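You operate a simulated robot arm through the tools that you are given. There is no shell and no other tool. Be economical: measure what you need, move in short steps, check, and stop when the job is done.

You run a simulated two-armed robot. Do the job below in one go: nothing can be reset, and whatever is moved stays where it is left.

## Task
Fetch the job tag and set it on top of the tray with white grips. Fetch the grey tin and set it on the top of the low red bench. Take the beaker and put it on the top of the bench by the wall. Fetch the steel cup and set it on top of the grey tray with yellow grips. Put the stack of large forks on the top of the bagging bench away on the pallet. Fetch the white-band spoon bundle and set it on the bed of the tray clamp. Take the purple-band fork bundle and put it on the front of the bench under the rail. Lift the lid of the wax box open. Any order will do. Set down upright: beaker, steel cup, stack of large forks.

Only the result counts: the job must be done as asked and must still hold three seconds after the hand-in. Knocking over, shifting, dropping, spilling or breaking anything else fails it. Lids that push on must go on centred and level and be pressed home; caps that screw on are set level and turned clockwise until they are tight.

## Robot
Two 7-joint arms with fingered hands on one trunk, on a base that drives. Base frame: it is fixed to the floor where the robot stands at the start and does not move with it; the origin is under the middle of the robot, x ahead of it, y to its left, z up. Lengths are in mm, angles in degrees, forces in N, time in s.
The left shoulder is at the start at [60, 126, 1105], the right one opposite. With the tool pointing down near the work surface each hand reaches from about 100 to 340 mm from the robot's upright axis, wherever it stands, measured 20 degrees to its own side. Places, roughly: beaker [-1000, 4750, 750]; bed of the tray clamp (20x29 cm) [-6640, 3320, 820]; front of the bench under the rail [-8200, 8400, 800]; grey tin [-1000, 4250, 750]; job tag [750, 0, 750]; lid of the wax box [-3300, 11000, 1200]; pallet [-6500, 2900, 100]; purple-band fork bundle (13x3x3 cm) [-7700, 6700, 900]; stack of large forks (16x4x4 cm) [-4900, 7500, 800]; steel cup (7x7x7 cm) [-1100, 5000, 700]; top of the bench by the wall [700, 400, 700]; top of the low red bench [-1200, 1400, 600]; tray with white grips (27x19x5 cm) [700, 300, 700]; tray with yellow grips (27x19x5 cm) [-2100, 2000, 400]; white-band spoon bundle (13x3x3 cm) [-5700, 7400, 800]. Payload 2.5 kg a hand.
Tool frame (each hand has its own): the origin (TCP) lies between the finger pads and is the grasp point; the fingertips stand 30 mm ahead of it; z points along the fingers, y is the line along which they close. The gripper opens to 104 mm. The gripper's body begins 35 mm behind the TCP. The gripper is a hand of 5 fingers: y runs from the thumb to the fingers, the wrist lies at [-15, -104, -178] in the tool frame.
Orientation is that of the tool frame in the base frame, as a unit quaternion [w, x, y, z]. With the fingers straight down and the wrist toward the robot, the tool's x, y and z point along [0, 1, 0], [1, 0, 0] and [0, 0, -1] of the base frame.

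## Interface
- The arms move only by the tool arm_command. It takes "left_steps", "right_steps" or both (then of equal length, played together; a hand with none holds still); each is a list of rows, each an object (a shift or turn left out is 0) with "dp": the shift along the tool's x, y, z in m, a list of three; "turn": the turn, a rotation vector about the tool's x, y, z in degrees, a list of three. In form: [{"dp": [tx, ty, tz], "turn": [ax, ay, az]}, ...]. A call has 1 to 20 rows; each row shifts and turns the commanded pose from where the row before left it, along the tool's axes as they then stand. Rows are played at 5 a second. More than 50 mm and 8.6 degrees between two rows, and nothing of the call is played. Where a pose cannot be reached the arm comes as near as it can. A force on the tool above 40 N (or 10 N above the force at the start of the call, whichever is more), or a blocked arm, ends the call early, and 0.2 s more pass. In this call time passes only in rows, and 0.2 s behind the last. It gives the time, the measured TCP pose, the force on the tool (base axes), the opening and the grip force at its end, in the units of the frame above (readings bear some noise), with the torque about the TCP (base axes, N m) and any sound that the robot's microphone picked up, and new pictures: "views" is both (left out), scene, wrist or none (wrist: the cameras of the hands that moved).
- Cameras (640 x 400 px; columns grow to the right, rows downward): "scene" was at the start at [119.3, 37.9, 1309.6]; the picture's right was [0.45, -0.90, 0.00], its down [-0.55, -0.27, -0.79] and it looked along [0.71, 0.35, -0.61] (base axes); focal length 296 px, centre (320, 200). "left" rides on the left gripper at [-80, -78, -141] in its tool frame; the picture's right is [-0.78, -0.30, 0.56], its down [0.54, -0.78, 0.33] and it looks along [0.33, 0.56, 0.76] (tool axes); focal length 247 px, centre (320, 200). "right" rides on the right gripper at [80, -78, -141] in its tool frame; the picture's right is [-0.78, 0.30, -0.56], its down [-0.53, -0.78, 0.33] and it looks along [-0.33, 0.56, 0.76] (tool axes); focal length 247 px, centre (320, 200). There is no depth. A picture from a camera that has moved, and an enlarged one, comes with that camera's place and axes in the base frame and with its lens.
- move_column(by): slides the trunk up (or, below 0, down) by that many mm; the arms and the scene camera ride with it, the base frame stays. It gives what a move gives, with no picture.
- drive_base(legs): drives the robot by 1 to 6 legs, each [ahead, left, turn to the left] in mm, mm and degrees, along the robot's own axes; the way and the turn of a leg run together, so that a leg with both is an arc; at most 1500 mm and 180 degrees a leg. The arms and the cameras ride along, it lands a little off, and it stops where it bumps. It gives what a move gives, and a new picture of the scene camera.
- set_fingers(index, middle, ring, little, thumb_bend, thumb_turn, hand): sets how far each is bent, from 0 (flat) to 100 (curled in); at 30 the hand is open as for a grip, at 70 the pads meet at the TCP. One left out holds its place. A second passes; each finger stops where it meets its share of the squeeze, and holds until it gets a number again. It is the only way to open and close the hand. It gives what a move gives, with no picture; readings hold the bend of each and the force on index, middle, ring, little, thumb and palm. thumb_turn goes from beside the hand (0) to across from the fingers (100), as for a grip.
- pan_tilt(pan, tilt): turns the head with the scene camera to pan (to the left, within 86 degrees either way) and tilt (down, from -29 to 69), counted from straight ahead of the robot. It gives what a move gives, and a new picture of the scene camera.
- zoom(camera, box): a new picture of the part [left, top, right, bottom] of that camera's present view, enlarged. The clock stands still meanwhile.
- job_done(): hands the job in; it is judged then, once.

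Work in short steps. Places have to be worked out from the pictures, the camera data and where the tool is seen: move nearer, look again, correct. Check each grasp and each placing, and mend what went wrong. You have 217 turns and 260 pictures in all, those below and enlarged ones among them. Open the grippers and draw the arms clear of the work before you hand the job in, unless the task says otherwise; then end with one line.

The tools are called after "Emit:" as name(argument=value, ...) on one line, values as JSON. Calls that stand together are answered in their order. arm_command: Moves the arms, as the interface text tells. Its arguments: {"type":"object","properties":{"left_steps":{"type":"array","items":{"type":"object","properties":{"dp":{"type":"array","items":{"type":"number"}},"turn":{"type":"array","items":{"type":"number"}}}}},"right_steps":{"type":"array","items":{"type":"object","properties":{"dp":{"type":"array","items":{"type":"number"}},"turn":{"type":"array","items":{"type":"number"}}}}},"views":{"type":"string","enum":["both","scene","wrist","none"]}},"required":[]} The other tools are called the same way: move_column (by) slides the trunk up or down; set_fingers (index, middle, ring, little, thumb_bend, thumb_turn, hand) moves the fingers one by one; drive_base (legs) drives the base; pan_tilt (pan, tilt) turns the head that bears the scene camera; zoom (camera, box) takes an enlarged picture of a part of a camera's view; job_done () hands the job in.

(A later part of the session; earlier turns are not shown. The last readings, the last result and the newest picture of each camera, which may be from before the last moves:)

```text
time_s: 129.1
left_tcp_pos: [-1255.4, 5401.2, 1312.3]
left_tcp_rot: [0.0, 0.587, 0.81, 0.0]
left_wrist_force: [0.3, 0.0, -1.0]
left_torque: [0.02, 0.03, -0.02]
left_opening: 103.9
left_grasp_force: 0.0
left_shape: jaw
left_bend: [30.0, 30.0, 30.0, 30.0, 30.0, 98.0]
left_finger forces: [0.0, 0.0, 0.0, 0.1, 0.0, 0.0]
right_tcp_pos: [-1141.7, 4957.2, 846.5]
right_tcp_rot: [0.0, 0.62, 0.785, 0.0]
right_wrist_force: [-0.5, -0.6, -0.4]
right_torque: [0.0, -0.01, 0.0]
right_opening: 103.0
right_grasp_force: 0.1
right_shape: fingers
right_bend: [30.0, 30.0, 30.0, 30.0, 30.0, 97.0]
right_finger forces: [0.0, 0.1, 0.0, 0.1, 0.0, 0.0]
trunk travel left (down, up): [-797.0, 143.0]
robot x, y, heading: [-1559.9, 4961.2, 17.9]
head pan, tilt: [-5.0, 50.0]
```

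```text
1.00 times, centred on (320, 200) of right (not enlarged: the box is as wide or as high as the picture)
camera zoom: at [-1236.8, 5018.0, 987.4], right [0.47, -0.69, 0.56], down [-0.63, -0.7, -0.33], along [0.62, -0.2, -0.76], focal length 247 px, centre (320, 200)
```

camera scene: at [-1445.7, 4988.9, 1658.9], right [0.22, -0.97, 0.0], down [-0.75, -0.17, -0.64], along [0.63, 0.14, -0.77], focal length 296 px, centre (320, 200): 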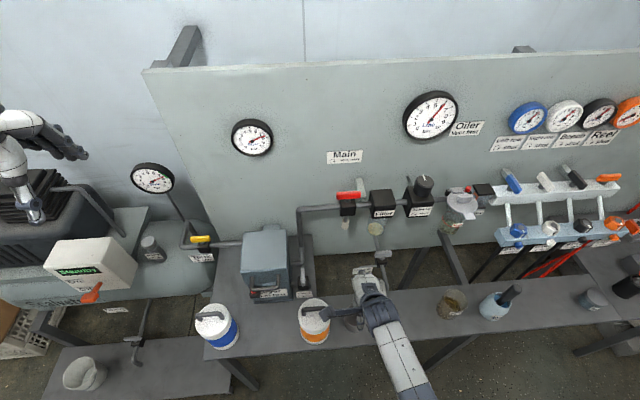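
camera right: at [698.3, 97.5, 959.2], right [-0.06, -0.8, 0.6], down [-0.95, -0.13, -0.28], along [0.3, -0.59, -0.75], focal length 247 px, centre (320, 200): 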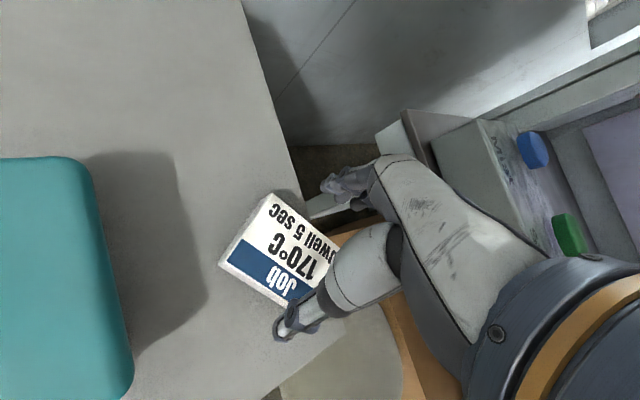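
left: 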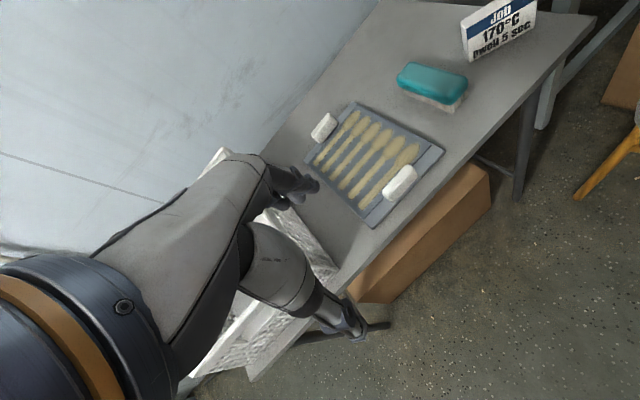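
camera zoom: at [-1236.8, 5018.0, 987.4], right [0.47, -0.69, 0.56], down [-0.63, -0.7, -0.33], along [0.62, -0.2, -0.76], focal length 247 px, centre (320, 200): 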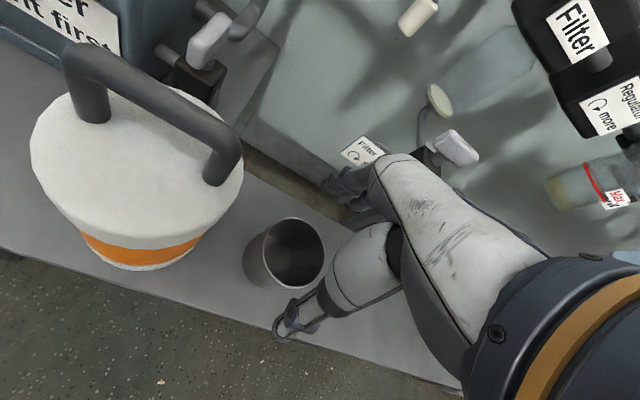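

Centred within 6 mm. I lower 76 mm and close the hand.

Emit:
move_column(by=-76)

Emit:
set_fingers(hand="right", index=70, middle=70, ring=70, little=70, thumb_bend=70)

Emit:
zoom(camera="right", box=[160, 130, 480, 330])

```text
time_s: 130.2
left_tcp_pos: [-1255.1, 5400.3, 1234.8]
left_tcp_rot: [0.001, 0.587, 0.81, 0.001]
left_wrist_force: [-0.2, -0.6, 1.1]
left_torque: [0.0, 0.01, -0.02]
left_opening: 103.9
left_grasp_force: 0.1
left_shape: jaw
left_bend: [30.0, 30.0, 30.0, 30.0, 30.0, 98.0]
left_finger forces: [0.1, 0.0, 0.0, 0.1, 0.0, 0.1]
right_tcp_pos: [-1141.8, 4959.2, 771.0]
right_tcp_rot: [0.001, 0.62, 0.784, -0.001]
right_wrist_force: [-0.3, 0.1, 0.2]
right_torque: [0.01, 0.01, 0.02]
right_opening: 103.3
right_grasp_force: 0.0
right_shape: fingers
right_bend: [30.0, 30.0, 30.0, 30.0, 30.0, 97.0]
right_finger forces: [0.0, 0.0, 0.0, 0.0, 0.0, 0.1]
trunk travel left (down, up): [-721.0, 219.0]
robot x, y, heading: [-1559.5, 4956.9, 18.0]
head pan, tilt: [-5.0, 50.0]
```

```text
time_s: 131.2
left_tcp_pos: [-1256.3, 5400.8, 1235.6]
left_tcp_rot: [0.001, 0.587, 0.81, 0.0]
left_wrist_force: [-0.5, 0.5, -0.2]
left_torque: [0.02, 0.02, -0.03]
left_opening: 103.8
left_grasp_force: 0.1
left_shape: jaw
left_bend: [30.0, 30.0, 30.0, 30.0, 30.0, 98.0]
left_finger forces: [0.1, 0.1, 0.0, 0.0, 0.0, 0.0]
right_tcp_pos: [-1141.7, 4958.4, 770.2]
right_tcp_rot: [0.001, 0.621, 0.784, -0.001]
right_wrist_force: [1.5, 0.6, 3.9]
right_torque: [-0.04, -0.19, 0.02]
right_opening: 51.8
right_grasp_force: 26.9
right_shape: fingers
right_bend: [49.0, 53.0, 58.0, 70.0, 56.0, 95.0]
right_finger forces: [12.2, 7.6, 7.2, 0.0, 26.5, 0.0]
trunk travel left (down, up): [-721.0, 219.0]
robot x, y, heading: [-1564.7, 4963.6, 18.4]
head pan, tilt: [-5.0, 50.0]
```

```text
2.00 times, centred on (320, 230) of right
camera zoom: at [-1236.7, 5018.1, 911.8], right [0.47, -0.69, 0.56], down [-0.63, -0.7, -0.33], along [0.62, -0.2, -0.76], focal length 494 px, centre (320, 140)
```

zoom: 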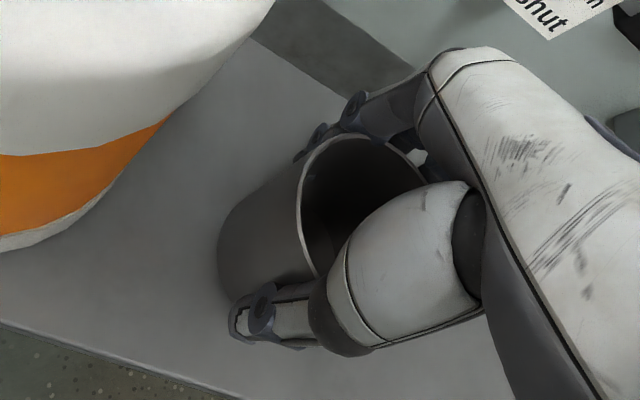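

Gripped, 27 N. I lift 120 mm and check the cup.

Emit:
move_column(by=150)

Emit:
zoom(camera="right", box=[160, 130, 480, 330])

```text
time_s: 133.0
left_tcp_pos: [-1256.2, 5400.5, 1385.1]
left_tcp_rot: [0.001, 0.587, 0.81, 0.0]
left_wrist_force: [-0.6, -0.3, 1.0]
left_torque: [0.0, -0.01, -0.04]
left_opening: 103.7
left_grasp_force: 0.1
left_shape: jaw
left_bend: [30.0, 30.0, 30.0, 30.0, 30.0, 98.0]
left_finger forces: [0.0, 0.0, 0.1, 0.1, 0.0, 0.0]
right_tcp_pos: [-1142.1, 4958.1, 919.6]
right_tcp_rot: [0.0, 0.62, 0.785, -0.001]
right_wrist_force: [-0.5, -0.6, -1.4]
right_torque: [0.03, 0.0, 0.0]
right_opening: 51.7
right_grasp_force: 25.8
right_shape: fingers
right_bend: [49.0, 53.0, 59.0, 70.0, 56.0, 95.0]
right_finger forces: [11.8, 7.3, 7.1, 0.0, 26.1, 0.0]
trunk travel left (down, up): [-871.0, 69.0]
robot x, y, heading: [-1559.7, 4958.1, 17.9]
head pan, tilt: [-5.0, 50.0]
```

```text
2.00 times, centred on (320, 230) of right
camera zoom: at [-1236.8, 5018.0, 1061.3], right [0.47, -0.69, 0.56], down [-0.63, -0.7, -0.33], along [0.62, -0.2, -0.76], focal length 494 px, centre (320, 140)
```

zoom: 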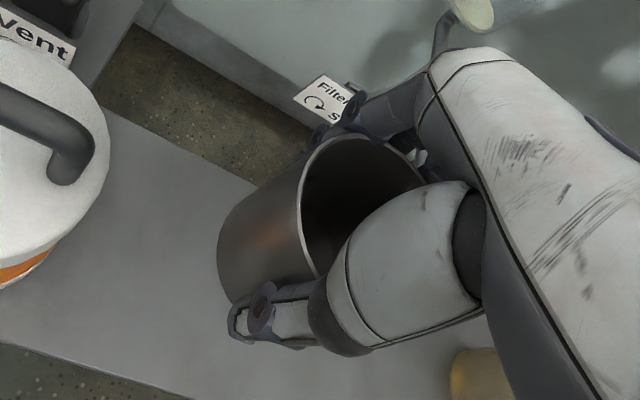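

Cup is held securely. I back away, turn to face -y and drive toward the carton with the yellow-grip tray, stopping short to look.

Emit:
drive_base(legs=[[-400, 0, 0], [0, 0, -108], [1500, 0, 0], [450, 0, 0]])

Emit:
pan_tilt(pan=-5, tilt=50)

```text
time_s: 149.4
left_tcp_pos: [-1736.1, 2459.7, 1385.2]
left_tcp_rot: [0.001, 1.0, -0.027, -0.001]
left_wrist_force: [0.2, 0.2, 0.0]
left_torque: [0.01, 0.02, 0.02]
left_opening: 103.9
left_grasp_force: 0.1
left_shape: jaw
left_bend: [30.0, 30.0, 30.0, 30.0, 30.0, 98.0]
left_finger forces: [0.0, 0.0, 0.0, 0.1, 0.0, 0.0]
right_tcp_pos: [-2189.9, 2513.6, 920.8]
right_tcp_rot: [-0.002, 0.998, -0.068, 0.0]
right_wrist_force: [-0.2, -0.4, -1.0]
right_torque: [-0.01, 0.02, 0.0]
right_opening: 51.2
right_grasp_force: 23.8
right_shape: fingers
right_bend: [49.0, 53.0, 59.0, 70.0, 56.0, 95.0]
right_finger forces: [10.3, 7.1, 6.9, 0.0, 23.8, 0.1]
trunk travel left (down, up): [-871.0, 69.0]
robot x, y, heading: [-2039.7, 2902.2, -93.0]
head pan, tilt: [-5.0, 50.0]
camera scene: at [-2049.0, 2786.6, 1662.9], right [-0.99, 0.14, 0.0], down [0.11, 0.76, -0.64], along [-0.09, -0.64, -0.77], focal length 296 px, centre (320, 200)
```

scene: 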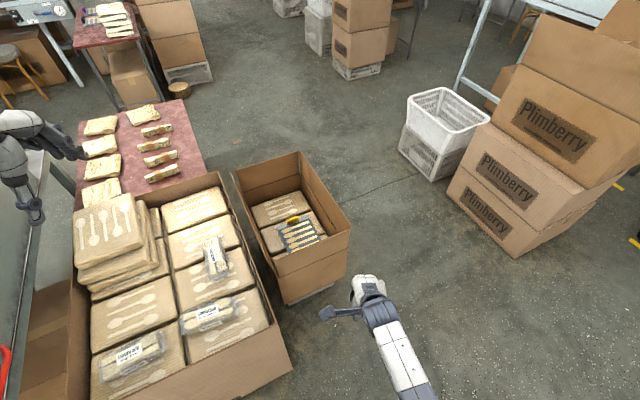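

```text
time_s: 150.0
left_tcp_pos: [-1736.1, 2460.0, 1385.6]
left_tcp_rot: [0.0, 1.0, -0.026, 0.0]
left_wrist_force: [-0.4, -0.7, 0.0]
left_torque: [-0.02, 0.0, -0.03]
left_opening: 104.1
left_grasp_force: 0.2
left_shape: jaw
left_bend: [30.0, 30.0, 30.0, 30.0, 30.0, 98.0]
left_finger forces: [0.0, 0.1, 0.1, 0.0, 0.0, 0.0]
right_tcp_pos: [-2189.7, 2513.4, 919.8]
right_tcp_rot: [-0.001, 0.998, -0.069, -0.001]
right_wrist_force: [-1.3, -0.2, -1.3]
right_torque: [0.02, 0.02, 0.01]
right_opening: 51.2
right_grasp_force: 24.0
right_shape: fingers
right_bend: [49.0, 53.0, 59.0, 70.0, 56.0, 95.0]
right_finger forces: [10.2, 7.1, 7.0, 0.0, 23.8, 0.0]
trunk travel left (down, up): [-871.0, 69.0]
robot x, y, heading: [-2038.6, 2907.0, -93.1]
head pan, tilt: [-5.0, 50.0]
camera scene: at [-2049.0, 2786.4, 1662.9], right [-0.99, 0.14, 0.0], down [0.11, 0.76, -0.64], along [-0.09, -0.64, -0.77], focal length 296 px, centre (320, 200)
```

scene: 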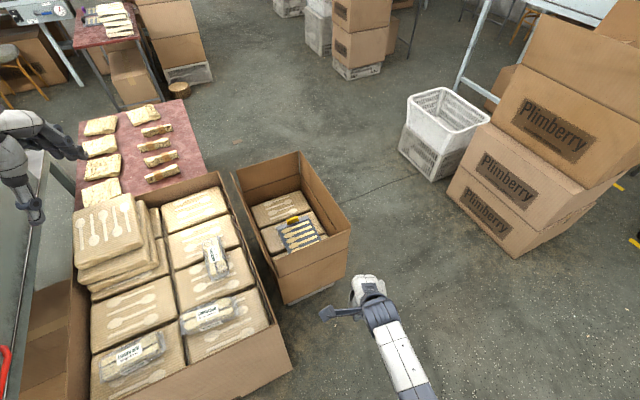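

I zoom on the carton to see the tray and its place in the box.

Emit:
zoom(camera="scene", box=[220, 140, 380, 300])

```text
2.50 times, centred on (300, 220) of scene
camera zoom: at [-2049.0, 2786.4, 1662.9], right [-0.99, 0.14, 0.0], down [0.11, 0.76, -0.64], along [-0.09, -0.64, -0.77], focal length 741 px, centre (370, 150)
```

zoom: 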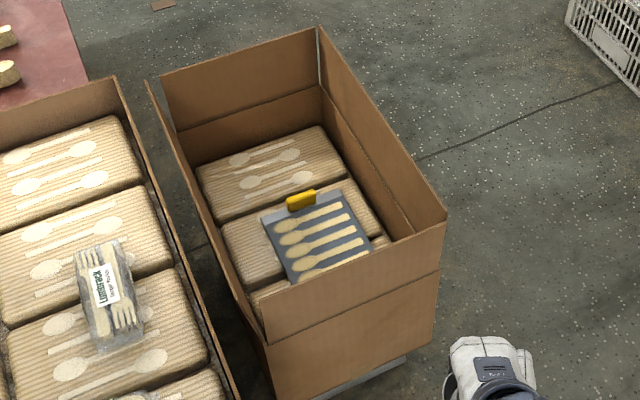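

The carton rim is ≈600 high and the tray centre ≈(-2066,1975). A big carton blocks a straight approach, so I come diagonally over the NW corner: robot at (-2340,2294), heading -31.

Emit:
drive_base(legs=[[0, -269, 0], [626, 0, 0], [0, 0, 62]])

Emit:
pan_tilt(pan=-15, tilt=55)

Emit:
zoom(camera="right", box=[0, 0, 640, 400])

```text
time_s: 157.7
left_tcp_pos: [-1801.1, 2357.0, 1384.8]
left_tcp_rot: [0.001, 0.869, 0.495, 0.0]
left_wrist_force: [0.4, 0.0, 0.5]
left_torque: [-0.03, 0.02, 0.03]
left_opening: 103.8
left_grasp_force: 0.0
left_shape: jaw
left_bend: [30.0, 30.0, 30.0, 30.0, 30.0, 98.0]
left_finger forces: [0.0, 0.1, 0.1, 0.0, 0.1, 0.1]
right_tcp_pos: [-2058.7, 1979.3, 921.0]
right_tcp_rot: [-0.001, 0.888, 0.46, -0.002]
right_wrist_force: [-0.3, 0.3, -0.7]
right_torque: [-0.03, -0.01, 0.0]
right_opening: 50.8
right_grasp_force: 23.0
right_shape: fingers
right_bend: [49.0, 53.0, 59.0, 70.0, 56.0, 95.0]
right_finger forces: [9.6, 6.9, 6.9, 0.1, 22.8, 0.0]
trunk travel left (down, up): [-871.0, 69.0]
robot x, y, heading: [-2335.6, 2295.6, -30.7]
head pan, tilt: [-5.0, 50.0]
camera scene: at [-2235.0, 2229.0, 1662.9], right [-0.58, -0.81, 0.0], down [-0.62, 0.45, -0.64], along [0.52, -0.38, -0.77], focal length 296 px, centre (320, 200)
```

scene: 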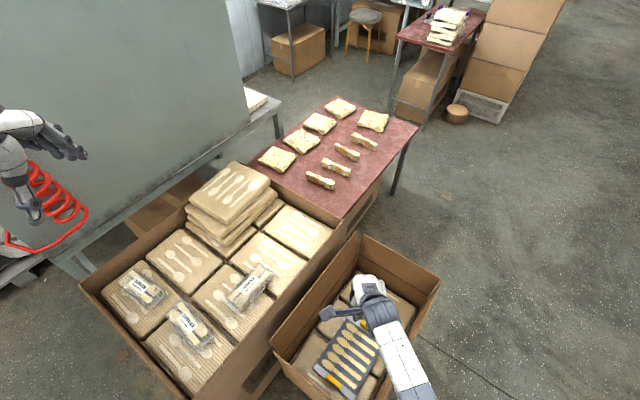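

```text
time_s: 158.4
left_tcp_pos: [-1800.6, 2357.3, 1385.6]
left_tcp_rot: [0.001, 0.869, 0.495, 0.0]
left_wrist_force: [-0.3, -0.2, 0.3]
left_torque: [0.0, 0.01, 0.01]
left_opening: 104.0
left_grasp_force: 0.0
left_shape: jaw
left_bend: [30.0, 30.0, 30.0, 30.0, 30.0, 98.0]
left_finger forces: [0.0, 0.0, 0.0, 0.0, 0.0, 0.0]
right_tcp_pos: [-2059.7, 1980.1, 920.7]
right_tcp_rot: [0.0, 0.888, 0.459, -0.002]
right_wrist_force: [-0.6, -0.3, -1.2]
right_torque: [0.0, 0.01, -0.01]
right_opening: 50.7
right_grasp_force: 23.4
right_shape: fingers
right_bend: [49.0, 53.0, 59.0, 70.0, 56.0, 95.0]
right_finger forces: [9.5, 7.0, 6.8, 0.1, 22.7, 0.0]
trunk travel left (down, up): [-871.0, 69.0]
robot x, y, heading: [-2331.9, 2295.9, -30.8]
head pan, tilt: [-15.0, 55.0]
camera scene: at [-2247.1, 2222.4, 1656.4], right [-0.72, -0.7, 0.0], down [-0.57, 0.59, -0.57], along [0.4, -0.41, -0.82], focal length 296 px, centre (320, 200)
```

scene: 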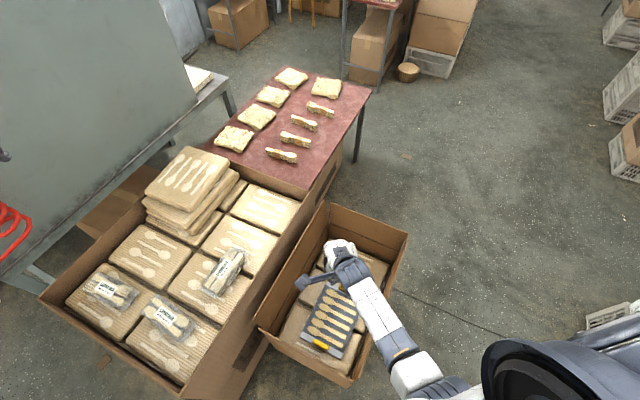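

```text
1.00 times, centred on (320, 200) of right (not enlarged: the box is as wide or as high as the picture)
camera zoom: at [-2076.4, 2089.6, 1061.4], right [-0.21, -0.8, 0.56], down [-0.94, 0.01, -0.33], along [0.26, -0.59, -0.76], focal length 247 px, centre (320, 200)
```

zoom: 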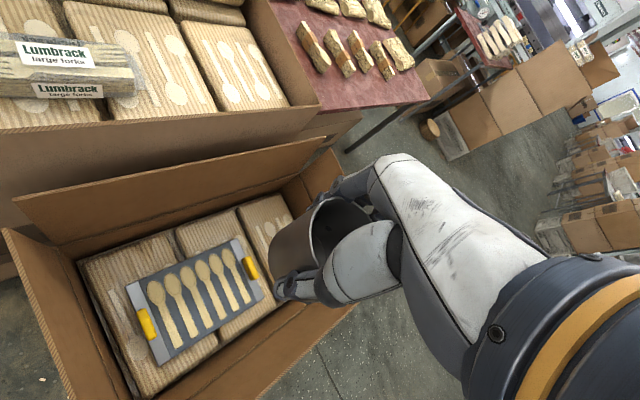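

Tray centre ≈(-2076,1976). I shift the hand 18 mm right / 11 mm back with the arm, then lower by the column most of the way.

Emit:
arm_command(right_steps=[{"dp": [-0.0175, -0.011, 0]}], views="none")

Emit:
move_column(by=-340)

Emit:
zoom(camera="right", box=[0, 0, 640, 400])

Emit:
zoom(camera="scene", box=[180, 100, 560, 400])

```text
time_s: 158.8
left_tcp_pos: [-1801.8, 2356.3, 1385.8]
left_tcp_rot: [0.001, 0.869, 0.495, -0.001]
left_wrist_force: [-0.6, -0.1, -0.3]
left_torque: [0.01, -0.05, 0.0]
left_opening: 103.7
left_grasp_force: 0.0
left_shape: jaw
left_bend: [30.0, 30.0, 30.0, 30.0, 30.0, 98.0]
left_finger forces: [0.1, 0.0, 0.0, 0.0, 0.0, 0.1]
right_tcp_pos: [-2078.4, 1972.1, 921.3]
right_tcp_rot: [0.0, 0.888, 0.46, -0.002]
right_wrist_force: [-0.1, 1.1, -1.1]
right_torque: [-0.04, 0.02, 0.01]
right_opening: 51.2
right_grasp_force: 22.9
right_shape: fingers
right_bend: [49.0, 53.0, 59.0, 70.0, 56.0, 94.0]
right_finger forces: [9.5, 7.0, 6.9, 0.0, 22.8, 0.1]
trunk travel left (down, up): [-871.0, 69.0]
robot x, y, heading: [-2335.9, 2294.5, -31.0]
head pan, tilt: [-15.0, 55.0]
```

```text
time_s: 162.2
left_tcp_pos: [-1801.2, 2356.9, 1045.2]
left_tcp_rot: [0.001, 0.869, 0.495, 0.0]
left_wrist_force: [0.2, -0.1, -0.5]
left_torque: [-0.02, -0.02, -0.02]
left_opening: 104.1
left_grasp_force: 0.1
left_shape: jaw
left_bend: [30.0, 30.0, 30.0, 30.0, 30.0, 98.0]
left_finger forces: [0.1, 0.0, 0.0, 0.0, 0.0, 0.1]
right_tcp_pos: [-2076.8, 1970.8, 580.9]
right_tcp_rot: [0.001, 0.888, 0.459, -0.001]
right_wrist_force: [-1.1, 0.0, 0.5]
right_torque: [-0.01, -0.02, 0.03]
right_opening: 50.8
right_grasp_force: 23.3
right_shape: fingers
right_bend: [49.0, 53.0, 59.0, 70.0, 56.0, 94.0]
right_finger forces: [9.4, 7.0, 6.9, 0.0, 22.7, 0.1]
trunk travel left (down, up): [-531.0, 409.0]
robot x, y, heading: [-2335.0, 2293.1, -30.9]
head pan, tilt: [-15.0, 55.0]
```

```text
1.00 times, centred on (320, 200) of right (not enlarged: the box is as wide or as high as the picture)
camera zoom: at [-2094.8, 2081.4, 722.1], right [-0.21, -0.8, 0.56], down [-0.94, 0.01, -0.33], along [0.26, -0.59, -0.76], focal length 247 px, centre (320, 200)
```

zoom: 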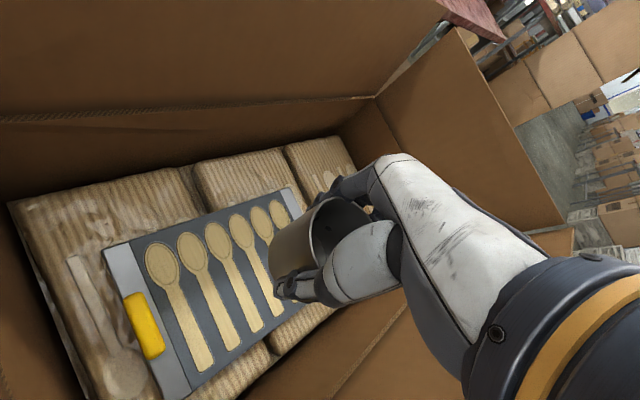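

```text
1.33 times, centred on (370, 250) of scene
camera zoom: at [-2247.2, 2222.4, 1316.4], right [-0.72, -0.7, 0.0], down [-0.57, 0.59, -0.57], along [0.4, -0.41, -0.82], focal length 395 px, centre (253, 133)
```

zoom: 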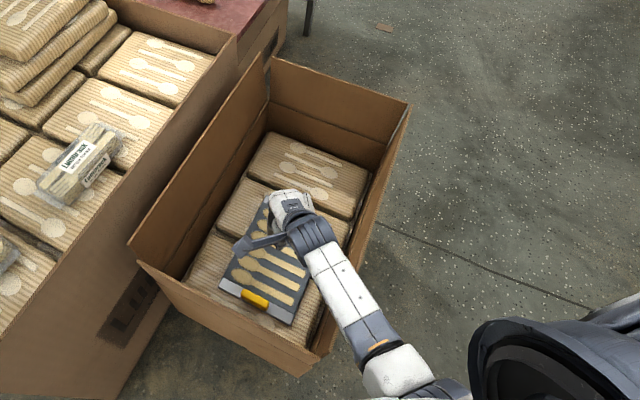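

The cup is well placed over the tray. I lower another 105 mm and check the forearm against the rim.

Emit:
move_column(by=-105)

Emit:
zoom(camera="scene", box=[180, 100, 560, 400])

Emit:
zoom(camera="right", box=[0, 0, 640, 400])

```text
time_s: 163.5
left_tcp_pos: [-1801.8, 2356.2, 941.8]
left_tcp_rot: [0.001, 0.869, 0.495, 0.0]
left_wrist_force: [-0.4, 0.6, 0.0]
left_torque: [0.0, 0.01, -0.03]
left_opening: 103.9
left_grasp_force: 0.1
left_shape: jaw
left_bend: [30.0, 30.0, 30.0, 30.0, 30.0, 98.0]
left_finger forces: [0.0, 0.0, 0.0, 0.0, 0.0, 0.0]
right_tcp_pos: [-2077.5, 1970.5, 475.6]
right_tcp_rot: [0.0, 0.888, 0.459, -0.001]
right_wrist_force: [1.0, 0.3, -0.4]
right_torque: [-0.03, 0.02, -0.02]
right_opening: 51.1
right_grasp_force: 22.9
right_shape: fingers
right_bend: [49.0, 53.0, 59.0, 70.0, 56.0, 94.0]
right_finger forces: [9.5, 7.0, 6.9, 0.0, 22.6, 0.1]
trunk travel left (down, up): [-426.0, 514.0]
robot x, y, heading: [-2334.7, 2291.9, -30.9]
head pan, tilt: [-15.0, 55.0]
```

```text
1.33 times, centred on (370, 250) of scene
camera zoom: at [-2247.2, 2222.4, 1211.4], right [-0.72, -0.7, 0.0], down [-0.57, 0.59, -0.57], along [0.4, -0.41, -0.82], focal length 395 px, centre (253, 133)
```

zoom: 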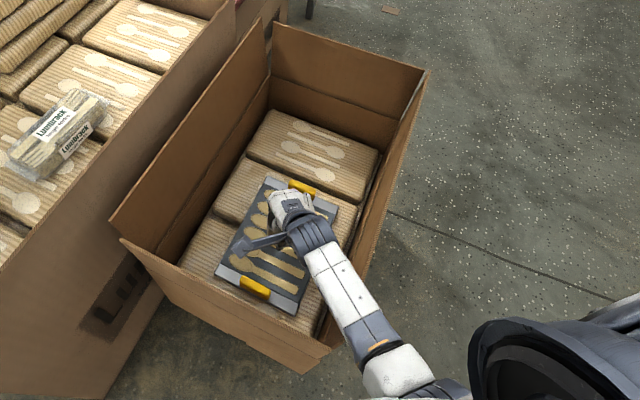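

```text
1.00 times, centred on (320, 200) of right (not enlarged: the box is as wide or as high as the picture)
camera zoom: at [-2094.8, 2081.4, 617.1], right [-0.21, -0.8, 0.56], down [-0.94, 0.01, -0.33], along [0.26, -0.59, -0.76], focal length 247 px, centre (320, 200)
```

zoom: 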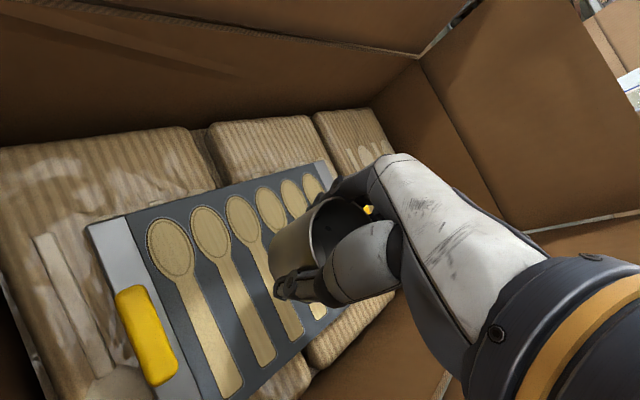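

Rim is cleared and the cup is ~35 mm above the tray. I lower in small steps to contact.

Emit:
move_column(by=-26)

Emit:
move_column(by=-6)

Emit:
move_column(by=-5)

```text
time_s: 164.2
left_tcp_pos: [-1802.2, 2360.1, 917.3]
left_tcp_rot: [0.005, 0.869, 0.496, 0.0]
left_wrist_force: [-0.6, 0.2, -0.9]
left_torque: [0.02, 0.03, -0.01]
left_opening: 103.8
left_grasp_force: 0.1
left_shape: jaw
left_bend: [30.0, 30.0, 30.0, 30.0, 30.0, 98.0]
left_finger forces: [0.0, 0.0, 0.0, 0.0, 0.0, 0.0]
right_tcp_pos: [-2070.2, 1970.6, 462.8]
right_tcp_rot: [0.012, 0.888, 0.459, 0.005]
right_wrist_force: [-0.3, -0.3, 0.4]
right_torque: [-0.01, -0.03, -0.02]
right_opening: 50.9
right_grasp_force: 22.9
right_shape: fingers
right_bend: [49.0, 53.0, 59.0, 70.0, 56.0, 94.0]
right_finger forces: [9.5, 7.0, 6.9, 0.0, 22.8, 0.0]
trunk travel left (down, up): [-400.0, 540.0]
robot x, y, heading: [-2335.7, 2296.3, -30.7]
head pan, tilt: [-15.0, 55.0]
```

```text
time_s: 164.8
left_tcp_pos: [-1803.2, 2364.4, 911.6]
left_tcp_rot: [0.006, 0.869, 0.495, -0.001]
left_wrist_force: [0.1, 0.0, 0.3]
left_torque: [0.02, 0.02, 0.0]
left_opening: 103.8
left_grasp_force: 0.1
left_shape: jaw
left_bend: [30.0, 30.0, 30.0, 30.0, 30.0, 98.0]
left_finger forces: [0.0, 0.0, 0.0, 0.0, 0.1, 0.1]
right_tcp_pos: [-2062.2, 1967.5, 465.8]
right_tcp_rot: [0.024, 0.888, 0.46, 0.013]
right_wrist_force: [0.1, -0.1, -0.3]
right_torque: [0.0, -0.01, 0.03]
right_opening: 51.0
right_grasp_force: 23.2
right_shape: fingers
right_bend: [49.0, 53.0, 59.0, 70.0, 56.0, 94.0]
right_finger forces: [9.6, 7.0, 6.9, 0.0, 22.9, 0.1]
trunk travel left (down, up): [-394.0, 546.0]
robot x, y, heading: [-2334.4, 2290.4, -30.7]
head pan, tilt: [-15.0, 55.0]
```

```text
time_s: 165.3
left_tcp_pos: [-1801.6, 2365.3, 908.9]
left_tcp_rot: [0.008, 0.868, 0.496, -0.002]
left_wrist_force: [-0.3, -0.2, 0.0]
left_torque: [0.03, -0.01, 0.02]
left_opening: 103.8
left_grasp_force: 0.2
left_shape: jaw
left_bend: [30.0, 30.0, 30.0, 30.0, 30.0, 98.0]
left_finger forces: [0.1, 0.0, 0.0, 0.0, 0.0, 0.0]
right_tcp_pos: [-2056.7, 1967.8, 469.1]
right_tcp_rot: [0.028, 0.888, 0.459, 0.017]
right_wrist_force: [0.2, -0.7, -1.0]
right_torque: [0.0, 0.03, -0.01]
right_opening: 51.0
right_grasp_force: 22.8
right_shape: fingers
right_bend: [49.0, 53.0, 59.0, 70.0, 56.0, 94.0]
right_finger forces: [9.4, 7.1, 6.9, 0.0, 22.8, 0.1]
trunk travel left (down, up): [-389.0, 551.0]
robot x, y, heading: [-2333.0, 2297.8, -30.7]
head pan, tilt: [-15.0, 55.0]
```

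The forearm is resting on the carton corner. I go up, extend the hand 75 mm lower with the arm so the forearm stands steeper, then try again.

Emit:
move_column(by=100)

Emit:
arm_command(right_steps=[{"dp": [0, 0, 0.025]}, {"dp": [0, 0, 0.025]}, {"dp": [0, 0, 0.025]}, {"dp": [0, 0, 0]}], views="scene")

```text
time_s: 166.7
left_tcp_pos: [-1802.6, 2357.0, 1002.0]
left_tcp_rot: [0.001, 0.869, 0.495, -0.001]
left_wrist_force: [-0.8, -0.6, -0.2]
left_torque: [-0.01, -0.01, -0.01]
left_opening: 103.9
left_grasp_force: 0.1
left_shape: jaw
left_bend: [30.0, 30.0, 30.0, 30.0, 30.0, 98.0]
left_finger forces: [0.1, 0.1, 0.1, 0.0, 0.0, 0.1]
right_tcp_pos: [-2078.1, 1972.4, 537.9]
right_tcp_rot: [0.0, 0.888, 0.46, -0.002]
right_wrist_force: [-0.2, -0.1, -1.8]
right_torque: [0.02, -0.03, -0.01]
right_opening: 50.9
right_grasp_force: 22.4
right_shape: fingers
right_bend: [49.0, 53.0, 59.0, 70.0, 56.0, 94.0]
right_finger forces: [9.5, 6.9, 6.9, 0.1, 22.8, 0.0]
trunk travel left (down, up): [-489.0, 451.0]
robot x, y, heading: [-2334.6, 2292.9, -30.8]
head pan, tilt: [-15.0, 55.0]
```

```text
time_s: 167.7
left_tcp_pos: [-1801.2, 2358.0, 1003.6]
left_tcp_rot: [0.001, 0.869, 0.495, 0.0]
left_wrist_force: [0.2, 0.4, 0.3]
left_torque: [0.0, -0.03, 0.01]
left_opening: 104.2
left_grasp_force: 0.0
left_shape: jaw
left_bend: [30.0, 30.0, 30.0, 30.0, 30.0, 98.0]
left_finger forces: [0.1, 0.0, 0.1, 0.0, 0.0, 0.0]
right_tcp_pos: [-2078.3, 1970.5, 463.2]
right_tcp_rot: [0.0, 0.888, 0.459, -0.002]
right_wrist_force: [-0.7, 0.4, -0.9]
right_torque: [0.01, -0.02, 0.03]
right_opening: 50.7
right_grasp_force: 22.6
right_shape: fingers
right_bend: [49.0, 54.0, 60.0, 70.0, 56.0, 94.0]
right_finger forces: [9.3, 6.9, 6.8, 0.0, 22.1, 0.1]
trunk travel left (down, up): [-489.0, 451.0]
robot x, y, heading: [-2330.4, 2295.8, -30.8]
head pan, tilt: [-15.0, 55.0]
camera scene: at [-2247.1, 2222.4, 1274.4], right [-0.72, -0.7, 0.0], down [-0.57, 0.59, -0.57], along [0.4, -0.41, -0.82], focal length 296 px, centre (320, 200)
```

scene: 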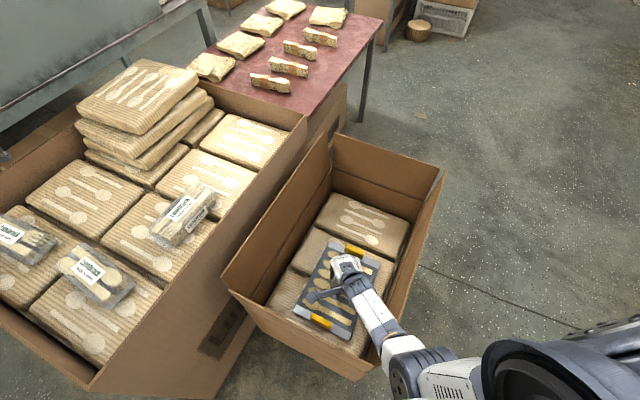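

Level and free at z 463 with the trunk 85 mm higher than before. I lower in steps to contact.

Emit:
move_column(by=-20)

Emit:
move_column(by=-5)

Emit:
move_column(by=-4)

```text
time_s: 168.3
left_tcp_pos: [-1801.8, 2355.5, 983.7]
left_tcp_rot: [0.001, 0.869, 0.495, 0.001]
left_wrist_force: [0.2, -0.1, -0.2]
left_torque: [-0.03, -0.03, 0.04]
left_opening: 103.9
left_grasp_force: 0.0
left_shape: jaw
left_bend: [30.0, 30.0, 30.0, 30.0, 30.0, 98.0]
left_finger forces: [0.0, 0.0, 0.0, 0.1, 0.0, 0.0]
right_tcp_pos: [-2078.0, 1970.7, 444.5]
right_tcp_rot: [0.001, 0.888, 0.459, -0.001]
right_wrist_force: [-0.4, -0.2, -0.6]
right_torque: [0.02, 0.02, -0.01]
right_opening: 50.9
right_grasp_force: 22.5
right_shape: fingers
right_bend: [49.0, 54.0, 60.0, 70.0, 56.0, 94.0]
right_finger forces: [9.2, 7.0, 6.9, 0.0, 22.1, 0.0]
trunk travel left (down, up): [-469.0, 471.0]
robot x, y, heading: [-2335.5, 2290.5, -30.9]
head pan, tilt: [-15.0, 55.0]
```

```text
time_s: 168.9
left_tcp_pos: [-1801.4, 2358.0, 978.4]
left_tcp_rot: [0.001, 0.869, 0.495, 0.0]
left_wrist_force: [-0.1, -0.8, 0.7]
left_torque: [-0.03, -0.03, -0.02]
left_opening: 103.8
left_grasp_force: 0.2
left_shape: jaw
left_bend: [30.0, 30.0, 30.0, 30.0, 30.0, 98.0]
left_finger forces: [0.0, 0.0, 0.0, 0.0, 0.0, 0.0]
right_tcp_pos: [-2076.5, 1970.7, 437.5]
right_tcp_rot: [0.0, 0.888, 0.46, 0.0]
right_wrist_force: [-0.1, -0.7, -0.8]
right_torque: [-0.02, 0.02, 0.0]
right_opening: 50.8
right_grasp_force: 22.4
right_shape: fingers
right_bend: [49.0, 54.0, 60.0, 70.0, 56.0, 94.0]
right_finger forces: [9.3, 7.0, 6.9, 0.0, 22.1, 0.0]
trunk travel left (down, up): [-464.0, 476.0]
robot x, y, heading: [-2333.9, 2296.9, -30.7]
head pan, tilt: [-15.0, 55.0]
```

```text
time_s: 169.4
left_tcp_pos: [-1802.2, 2356.6, 974.7]
left_tcp_rot: [0.001, 0.869, 0.495, 0.0]
left_wrist_force: [-0.3, -0.4, 0.4]
left_torque: [0.0, -0.01, -0.01]
left_opening: 104.0
left_grasp_force: 0.1
left_shape: jaw
left_bend: [30.0, 30.0, 30.0, 30.0, 30.0, 98.0]
left_finger forces: [0.0, 0.0, 0.0, 0.0, 0.1, 0.1]
right_tcp_pos: [-2077.5, 1970.1, 434.4]
right_tcp_rot: [0.0, 0.888, 0.459, -0.002]
right_wrist_force: [-0.6, 1.3, -0.7]
right_torque: [-0.02, -0.01, 0.01]
right_opening: 50.7
right_grasp_force: 23.1
right_shape: fingers
right_bend: [49.0, 54.0, 60.0, 70.0, 56.0, 94.0]
right_finger forces: [9.2, 6.9, 6.9, 0.1, 22.2, 0.0]
trunk travel left (down, up): [-460.0, 480.0]
robot x, y, heading: [-2338.9, 2294.7, -30.8]
head pan, tilt: [-15.0, 55.0]
```

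Not yet in contact; continue with small steps.

Emit:
move_column(by=-4)

Emit:
move_column(by=-4)

Emit:
zoom(camera="right", box=[80, 100, 480, 350])

```text
time_s: 169.9
left_tcp_pos: [-1802.2, 2357.7, 970.8]
left_tcp_rot: [0.002, 0.869, 0.495, -0.001]
left_wrist_force: [-0.3, -1.4, -0.3]
left_torque: [0.02, 0.02, -0.03]
left_opening: 103.8
left_grasp_force: 0.1
left_shape: jaw
left_bend: [30.0, 30.0, 30.0, 30.0, 30.0, 98.0]
left_finger forces: [0.0, 0.0, 0.0, 0.0, 0.1, 0.1]
right_tcp_pos: [-2077.7, 1970.5, 430.3]
right_tcp_rot: [0.0, 0.888, 0.46, -0.001]
right_wrist_force: [-0.7, -0.2, -0.4]
right_torque: [0.02, -0.02, 0.0]
right_opening: 50.7
right_grasp_force: 22.7
right_shape: fingers
right_bend: [49.0, 54.0, 60.0, 70.0, 56.0, 94.0]
right_finger forces: [9.1, 7.0, 6.9, 0.1, 22.2, 0.0]
trunk travel left (down, up): [-456.0, 484.0]
robot x, y, heading: [-2329.0, 2293.0, -31.1]
head pan, tilt: [-15.0, 55.0]
```

```text
time_s: 170.5
left_tcp_pos: [-1802.1, 2356.8, 966.1]
left_tcp_rot: [0.001, 0.869, 0.496, 0.0]
left_wrist_force: [-0.4, 0.5, -0.3]
left_torque: [0.0, 0.02, 0.0]
left_opening: 104.0
left_grasp_force: 0.1
left_shape: jaw
left_bend: [30.0, 30.0, 30.0, 30.0, 30.0, 98.0]
left_finger forces: [0.0, 0.0, 0.0, 0.0, 0.1, 0.0]
right_tcp_pos: [-2078.1, 1972.3, 426.2]
right_tcp_rot: [0.0, 0.889, 0.459, -0.001]
right_wrist_force: [0.3, 0.5, -0.8]
right_torque: [-0.01, -0.01, 0.01]
right_opening: 50.7
right_grasp_force: 22.8
right_shape: fingers
right_bend: [49.0, 54.0, 60.0, 70.0, 56.0, 94.0]
right_finger forces: [9.2, 6.9, 6.9, 0.0, 22.2, 0.1]
trunk travel left (down, up): [-452.0, 488.0]
robot x, y, heading: [-2332.6, 2296.0, -30.6]
head pan, tilt: [-15.0, 55.0]
```

```text
1.60 times, centred on (280, 225) of right
camera zoom: at [-2094.6, 2081.3, 567.8], right [-0.21, -0.8, 0.56], down [-0.94, 0.01, -0.33], along [0.26, -0.59, -0.76], focal length 395 px, centre (384, 160)
```

zoom: 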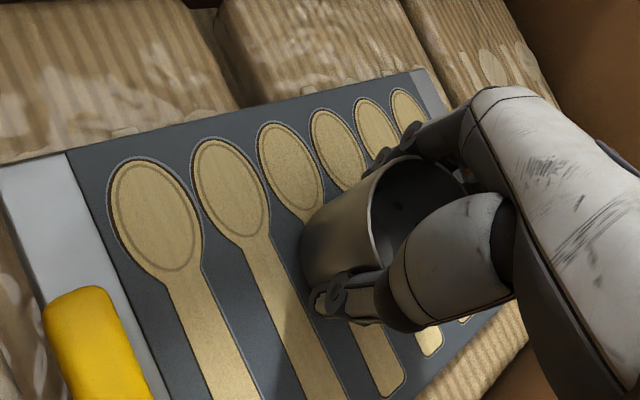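

Very near the tray now. Continue down in small steps.

Emit:
move_column(by=-5)

Emit:
move_column(by=-4)

Emit:
move_column(by=-4)

```text
time_s: 171.0
left_tcp_pos: [-1801.5, 2357.6, 962.9]
left_tcp_rot: [0.002, 0.868, 0.496, 0.0]
left_wrist_force: [-0.5, 0.7, -0.7]
left_torque: [-0.04, -0.01, 0.0]
left_opening: 104.2
left_grasp_force: 0.0
left_shape: jaw
left_bend: [30.0, 30.0, 30.0, 30.0, 30.0, 98.0]
left_finger forces: [0.1, 0.0, 0.0, 0.1, 0.0, 0.1]
right_tcp_pos: [-2075.4, 1970.5, 423.7]
right_tcp_rot: [0.002, 0.888, 0.459, 0.0]
right_wrist_force: [-2.1, 2.5, 17.3]
right_torque: [-0.33, -0.11, 0.03]
right_opening: 50.3
right_grasp_force: 25.4
right_shape: fingers
right_bend: [50.0, 54.0, 60.0, 70.0, 57.0, 94.0]
right_finger forces: [9.5, 7.3, 7.9, 0.0, 26.7, 0.0]
trunk travel left (down, up): [-447.0, 493.0]
robot x, y, heading: [-2333.4, 2296.1, -30.8]
head pan, tilt: [-15.0, 55.0]
```

```text
time_s: 171.5
left_tcp_pos: [-1801.6, 2357.9, 958.8]
left_tcp_rot: [0.002, 0.869, 0.495, 0.0]
left_wrist_force: [0.4, 0.0, 0.1]
left_torque: [0.0, 0.0, -0.01]
left_opening: 104.1
left_grasp_force: 0.1
left_shape: jaw
left_bend: [30.0, 30.0, 30.0, 30.0, 30.0, 98.0]
left_finger forces: [0.0, 0.1, 0.0, 0.0, 0.0, 0.0]
right_tcp_pos: [-2072.5, 1968.1, 422.0]
right_tcp_rot: [0.008, 0.887, 0.461, 0.003]
right_wrist_force: [-1.1, 1.6, 18.4]
right_torque: [-0.38, -0.01, -0.04]
right_opening: 50.1
right_grasp_force: 26.0
right_shape: fingers
right_bend: [50.0, 54.0, 60.0, 70.0, 58.0, 93.0]
right_finger forces: [9.2, 6.9, 8.3, 0.0, 26.8, 0.1]
trunk travel left (down, up): [-443.0, 497.0]
robot x, y, heading: [-2335.2, 2295.9, -30.7]
head pan, tilt: [-15.0, 55.0]
stopped: the force on the tool passed its limit at 41 N (the readings are from after the stop); the commanded pose is now the measured one
```

```text
time_s: 172.0
left_tcp_pos: [-1801.7, 2356.7, 954.1]
left_tcp_rot: [0.001, 0.869, 0.495, 0.0]
left_wrist_force: [-0.4, 0.2, 1.0]
left_torque: [0.01, -0.03, 0.01]
left_opening: 104.1
left_grasp_force: 0.0
left_shape: jaw
left_bend: [30.0, 30.0, 30.0, 30.0, 30.0, 98.0]
left_finger forces: [0.1, 0.0, 0.0, 0.0, 0.1, 0.1]
right_tcp_pos: [-2069.8, 1967.0, 421.9]
right_tcp_rot: [0.012, 0.888, 0.46, 0.006]
right_wrist_force: [-2.7, 2.1, 15.7]
right_torque: [-0.37, -0.03, -0.06]
right_opening: 49.6
right_grasp_force: 25.2
right_shape: fingers
right_bend: [51.0, 54.0, 60.0, 70.0, 58.0, 93.0]
right_finger forces: [9.5, 6.6, 8.8, 0.0, 26.4, 0.1]
trunk travel left (down, up): [-440.0, 500.0]
robot x, y, heading: [-2335.5, 2294.3, -30.8]
head pan, tilt: [-15.0, 55.0]
stopped: the force on the tool passed its limit at 42 N (the readings are from after the stop); the commanded pose is now the measured one
```

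Contact is made. I relieve 4 mm, check the cup, then release partly.

Emit:
move_column(by=5)

Emit:
set_fingers(hand="right", index=38, middle=38, ring=38, little=38, thumb_bend=32)

Emit:
zoom(camera="right", box=[80, 100, 480, 350])

```text
time_s: 172.5
left_tcp_pos: [-1801.9, 2358.1, 959.0]
left_tcp_rot: [0.001, 0.869, 0.495, 0.0]
left_wrist_force: [0.2, 0.5, 0.1]
left_torque: [-0.06, -0.02, 0.0]
left_opening: 103.9
left_grasp_force: 0.1
left_shape: jaw
left_bend: [30.0, 30.0, 30.0, 30.0, 30.0, 98.0]
left_finger forces: [0.1, 0.1, 0.1, 0.1, 0.0, 0.0]
right_tcp_pos: [-2072.8, 1967.6, 422.5]
right_tcp_rot: [0.007, 0.888, 0.46, 0.004]
right_wrist_force: [0.0, 0.6, 0.1]
right_torque: [0.0, -0.02, -0.05]
right_opening: 49.1
right_grasp_force: 23.3
right_shape: fingers
right_bend: [50.0, 54.0, 60.0, 70.0, 58.0, 93.0]
right_finger forces: [9.2, 6.7, 7.9, 0.0, 22.9, 0.0]
trunk travel left (down, up): [-445.0, 495.0]
robot x, y, heading: [-2334.7, 2294.2, -31.0]
head pan, tilt: [-15.0, 55.0]
```

```text
time_s: 173.5
left_tcp_pos: [-1802.3, 2356.5, 959.8]
left_tcp_rot: [0.001, 0.868, 0.496, -0.001]
left_wrist_force: [0.8, -0.5, -0.6]
left_torque: [0.01, -0.02, -0.01]
left_opening: 104.0
left_grasp_force: 0.0
left_shape: jaw
left_bend: [30.0, 30.0, 30.0, 30.0, 30.0, 98.0]
left_finger forces: [0.0, 0.0, 0.0, 0.0, 0.1, 0.0]
right_tcp_pos: [-2072.3, 1968.3, 423.5]
right_tcp_rot: [0.008, 0.888, 0.46, 0.003]
right_wrist_force: [-0.7, -0.5, 1.0]
right_torque: [-0.01, -0.02, -0.01]
right_opening: 90.3
right_grasp_force: 0.1
right_shape: fingers
right_bend: [38.0, 38.0, 38.0, 38.0, 32.0, 97.0]
right_finger forces: [0.0, 0.0, 0.0, 0.0, 0.1, 0.0]
trunk travel left (down, up): [-445.0, 495.0]
robot x, y, heading: [-2333.5, 2294.9, -30.7]
head pan, tilt: [-15.0, 55.0]
```

```text
1.60 times, centred on (280, 225) of right
camera zoom: at [-2092.1, 2079.8, 563.7], right [-0.21, -0.8, 0.56], down [-0.94, 0.01, -0.35], along [0.27, -0.6, -0.75], focal length 395 px, centre (384, 160)
```

zoom: 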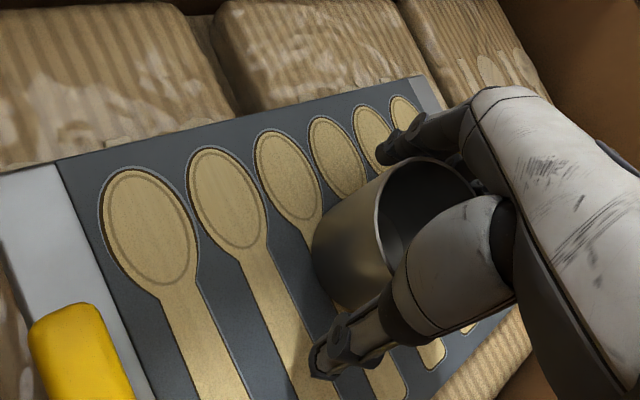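

The cup stands free. I raise the column straight up and verify.

Emit:
move_column(by=120)

Emit:
zoom(camera="right", box=[80, 100, 480, 350])

Emit:
move_column(by=300)

```text
time_s: 175.0
left_tcp_pos: [-1801.0, 2356.9, 1079.9]
left_tcp_rot: [0.002, 0.869, 0.496, 0.0]
left_wrist_force: [-0.1, 0.0, 0.3]
left_torque: [0.0, 0.02, -0.02]
left_opening: 103.8
left_grasp_force: 0.1
left_shape: jaw
left_bend: [30.0, 30.0, 30.0, 30.0, 30.0, 98.0]
left_finger forces: [0.1, 0.0, 0.0, 0.0, 0.1, 0.1]
right_tcp_pos: [-2072.0, 1968.7, 543.9]
right_tcp_rot: [0.008, 0.888, 0.46, 0.005]
right_wrist_force: [0.7, -0.5, 0.2]
right_torque: [0.04, 0.0, 0.0]
right_opening: 90.3
right_grasp_force: 0.0
right_shape: fingers
right_bend: [38.0, 38.0, 38.0, 38.0, 32.0, 97.0]
right_finger forces: [0.1, 0.0, 0.0, 0.1, 0.1, 0.0]
trunk travel left (down, up): [-565.0, 375.0]
robot x, y, heading: [-2336.0, 2296.7, -30.6]
head pan, tilt: [-15.0, 55.0]
```

```text
1.60 times, centred on (280, 225) of right
camera zoom: at [-2091.8, 2079.7, 683.8], right [-0.21, -0.8, 0.56], down [-0.94, 0.01, -0.35], along [0.27, -0.6, -0.75], focal length 395 px, centre (384, 160)
```

zoom: 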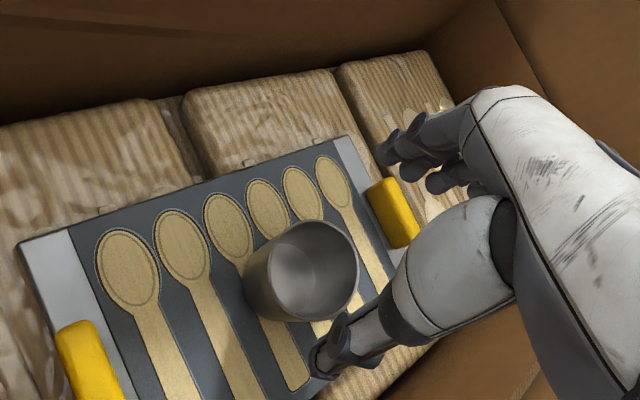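

```text
time_s: 178.0
left_tcp_pos: [-1801.3, 2357.3, 1379.7]
left_tcp_rot: [0.001, 0.869, 0.495, 0.0]
left_wrist_force: [-0.2, 0.1, 0.3]
left_torque: [0.0, 0.0, -0.02]
left_opening: 103.8
left_grasp_force: 0.0
left_shape: jaw
left_bend: [30.0, 30.0, 30.0, 30.0, 30.0, 98.0]
left_finger forces: [0.0, 0.0, 0.0, 0.0, 0.1, 0.0]
right_tcp_pos: [-2071.7, 1968.0, 843.7]
right_tcp_rot: [0.008, 0.888, 0.46, 0.004]
right_wrist_force: [-0.1, -0.1, -0.2]
right_torque: [0.03, 0.02, 0.02]
right_opening: 90.0
right_grasp_force: 0.0
right_shape: fingers
right_bend: [38.0, 38.0, 38.0, 38.0, 32.0, 97.0]
right_finger forces: [0.1, 0.0, 0.0, 0.1, 0.0, 0.0]
trunk travel left (down, up): [-865.0, 75.0]
robot x, y, heading: [-2333.0, 2294.1, -30.6]
head pan, tilt: [-15.0, 55.0]
```

The cup stands upright on the tray. Next, I bring the left arm into the mirrored working shape (down and inward) and restore the right hand's height, after backing away from the carton.

Emit:
drive_base(legs=[[-450, 0, 0]])

Emit:
arm_command(left_steps=[{"dp": [-0.016, -0.002, 0.038]}, {"dp": [-0.016, -0.002, 0.038]}, {"dp": [-0.016, -0.002, 0.038]}, {"dp": [-0.016, -0.002, 0.038]}, {"dp": [-0.016, -0.002, 0.038]}, {"dp": [-0.016, -0.002, 0.038]}, {"dp": [-0.016, -0.002, 0.038]}, {"dp": [-0.016, -0.002, 0.038]}, {"dp": [-0.016, -0.002, 0.038]}, {"dp": [-0.016, -0.002, 0.038]}, {"dp": [-0.016, -0.002, 0.038]}, {"dp": [-0.016, -0.002, 0.038]}], right_steps=[{"dp": [0, 0, -0.006]}, {"dp": [0, 0, -0.006]}, {"dp": [0, 0, -0.006]}, {"dp": [0, 0, -0.006]}, {"dp": [0, 0, -0.006]}, {"dp": [0, 0, -0.006]}, {"dp": [0, 0, -0.006]}, {"dp": [0, 0, -0.006]}, {"dp": [0, 0, -0.006]}, {"dp": [0, 0, -0.006]}, {"dp": [0, 0, -0.006]}, {"dp": [0, 0, -0.006]}], views="none")

```text
time_s: 180.7
left_tcp_pos: [-2179.9, 2578.2, 1379.3]
left_tcp_rot: [0.002, 0.872, 0.489, 0.0]
left_wrist_force: [0.1, 0.9, -0.6]
left_torque: [-0.02, 0.01, 0.02]
left_opening: 103.9
left_grasp_force: 0.0
left_shape: jaw
left_bend: [30.0, 30.0, 30.0, 30.0, 30.0, 98.0]
left_finger forces: [0.0, 0.0, 0.1, 0.1, 0.0, 0.1]
right_tcp_pos: [-2455.0, 2192.8, 844.8]
right_tcp_rot: [0.007, 0.891, 0.454, 0.005]
right_wrist_force: [0.2, 0.4, 0.1]
right_torque: [-0.03, 0.0, 0.01]
right_opening: 90.1
right_grasp_force: 0.1
right_shape: fingers
right_bend: [38.0, 38.0, 38.0, 38.0, 32.0, 97.0]
right_finger forces: [0.0, 0.0, 0.0, 0.1, 0.0, 0.1]
trunk travel left (down, up): [-865.0, 75.0]
robot x, y, heading: [-2712.3, 2526.7, -31.7]
head pan, tilt: [-15.0, 55.0]
camera scene: at [-2626.9, 2450.6, 1650.4], right [-0.73, -0.69, 0.0], down [-0.56, 0.6, -0.57], along [0.39, -0.42, -0.82], focal length 296 px, centre (320, 200)
```

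scene: 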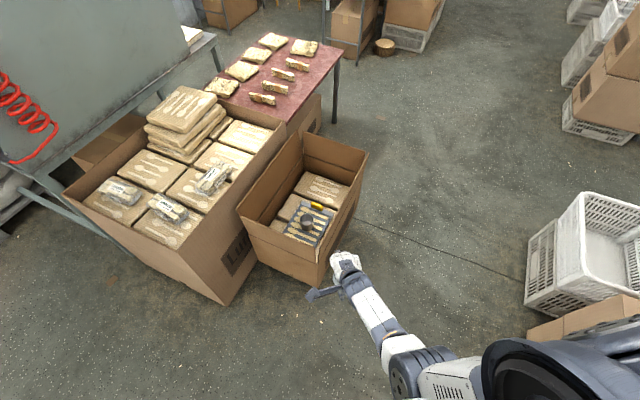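

```text
time_s: 183.3
left_tcp_pos: [-2258.4, 2498.1, 1123.9]
left_tcp_rot: [0.001, 0.872, 0.489, 0.0]
left_wrist_force: [0.2, 0.8, 0.0]
left_torque: [0.05, 0.01, -0.02]
left_opening: 103.9
left_grasp_force: 0.1
left_shape: jaw
left_bend: [30.0, 30.0, 30.0, 30.0, 30.0, 98.0]
left_finger forces: [0.1, 0.1, 0.0, 0.1, 0.1, 0.0]
left hand out of reach, approached as far as the arm can: row 7, 8, 9, 10, 11, 12
right_tcp_pos: [-2455.5, 2195.1, 915.3]
right_tcp_rot: [0.008, 0.891, 0.454, 0.003]
right_wrist_force: [-0.3, 0.6, 0.2]
right_torque: [0.01, 0.01, -0.02]
right_opening: 90.3
right_grasp_force: 0.0
right_shape: fingers
right_bend: [38.0, 38.0, 38.0, 38.0, 32.0, 97.0]
right_finger forces: [0.1, 0.0, 0.1, 0.0, 0.1, 0.0]
trunk travel left (down, up): [-865.0, 75.0]
robot x, y, heading: [-2711.1, 2525.3, -31.5]
head pan, tilt: [-15.0, 55.0]
```

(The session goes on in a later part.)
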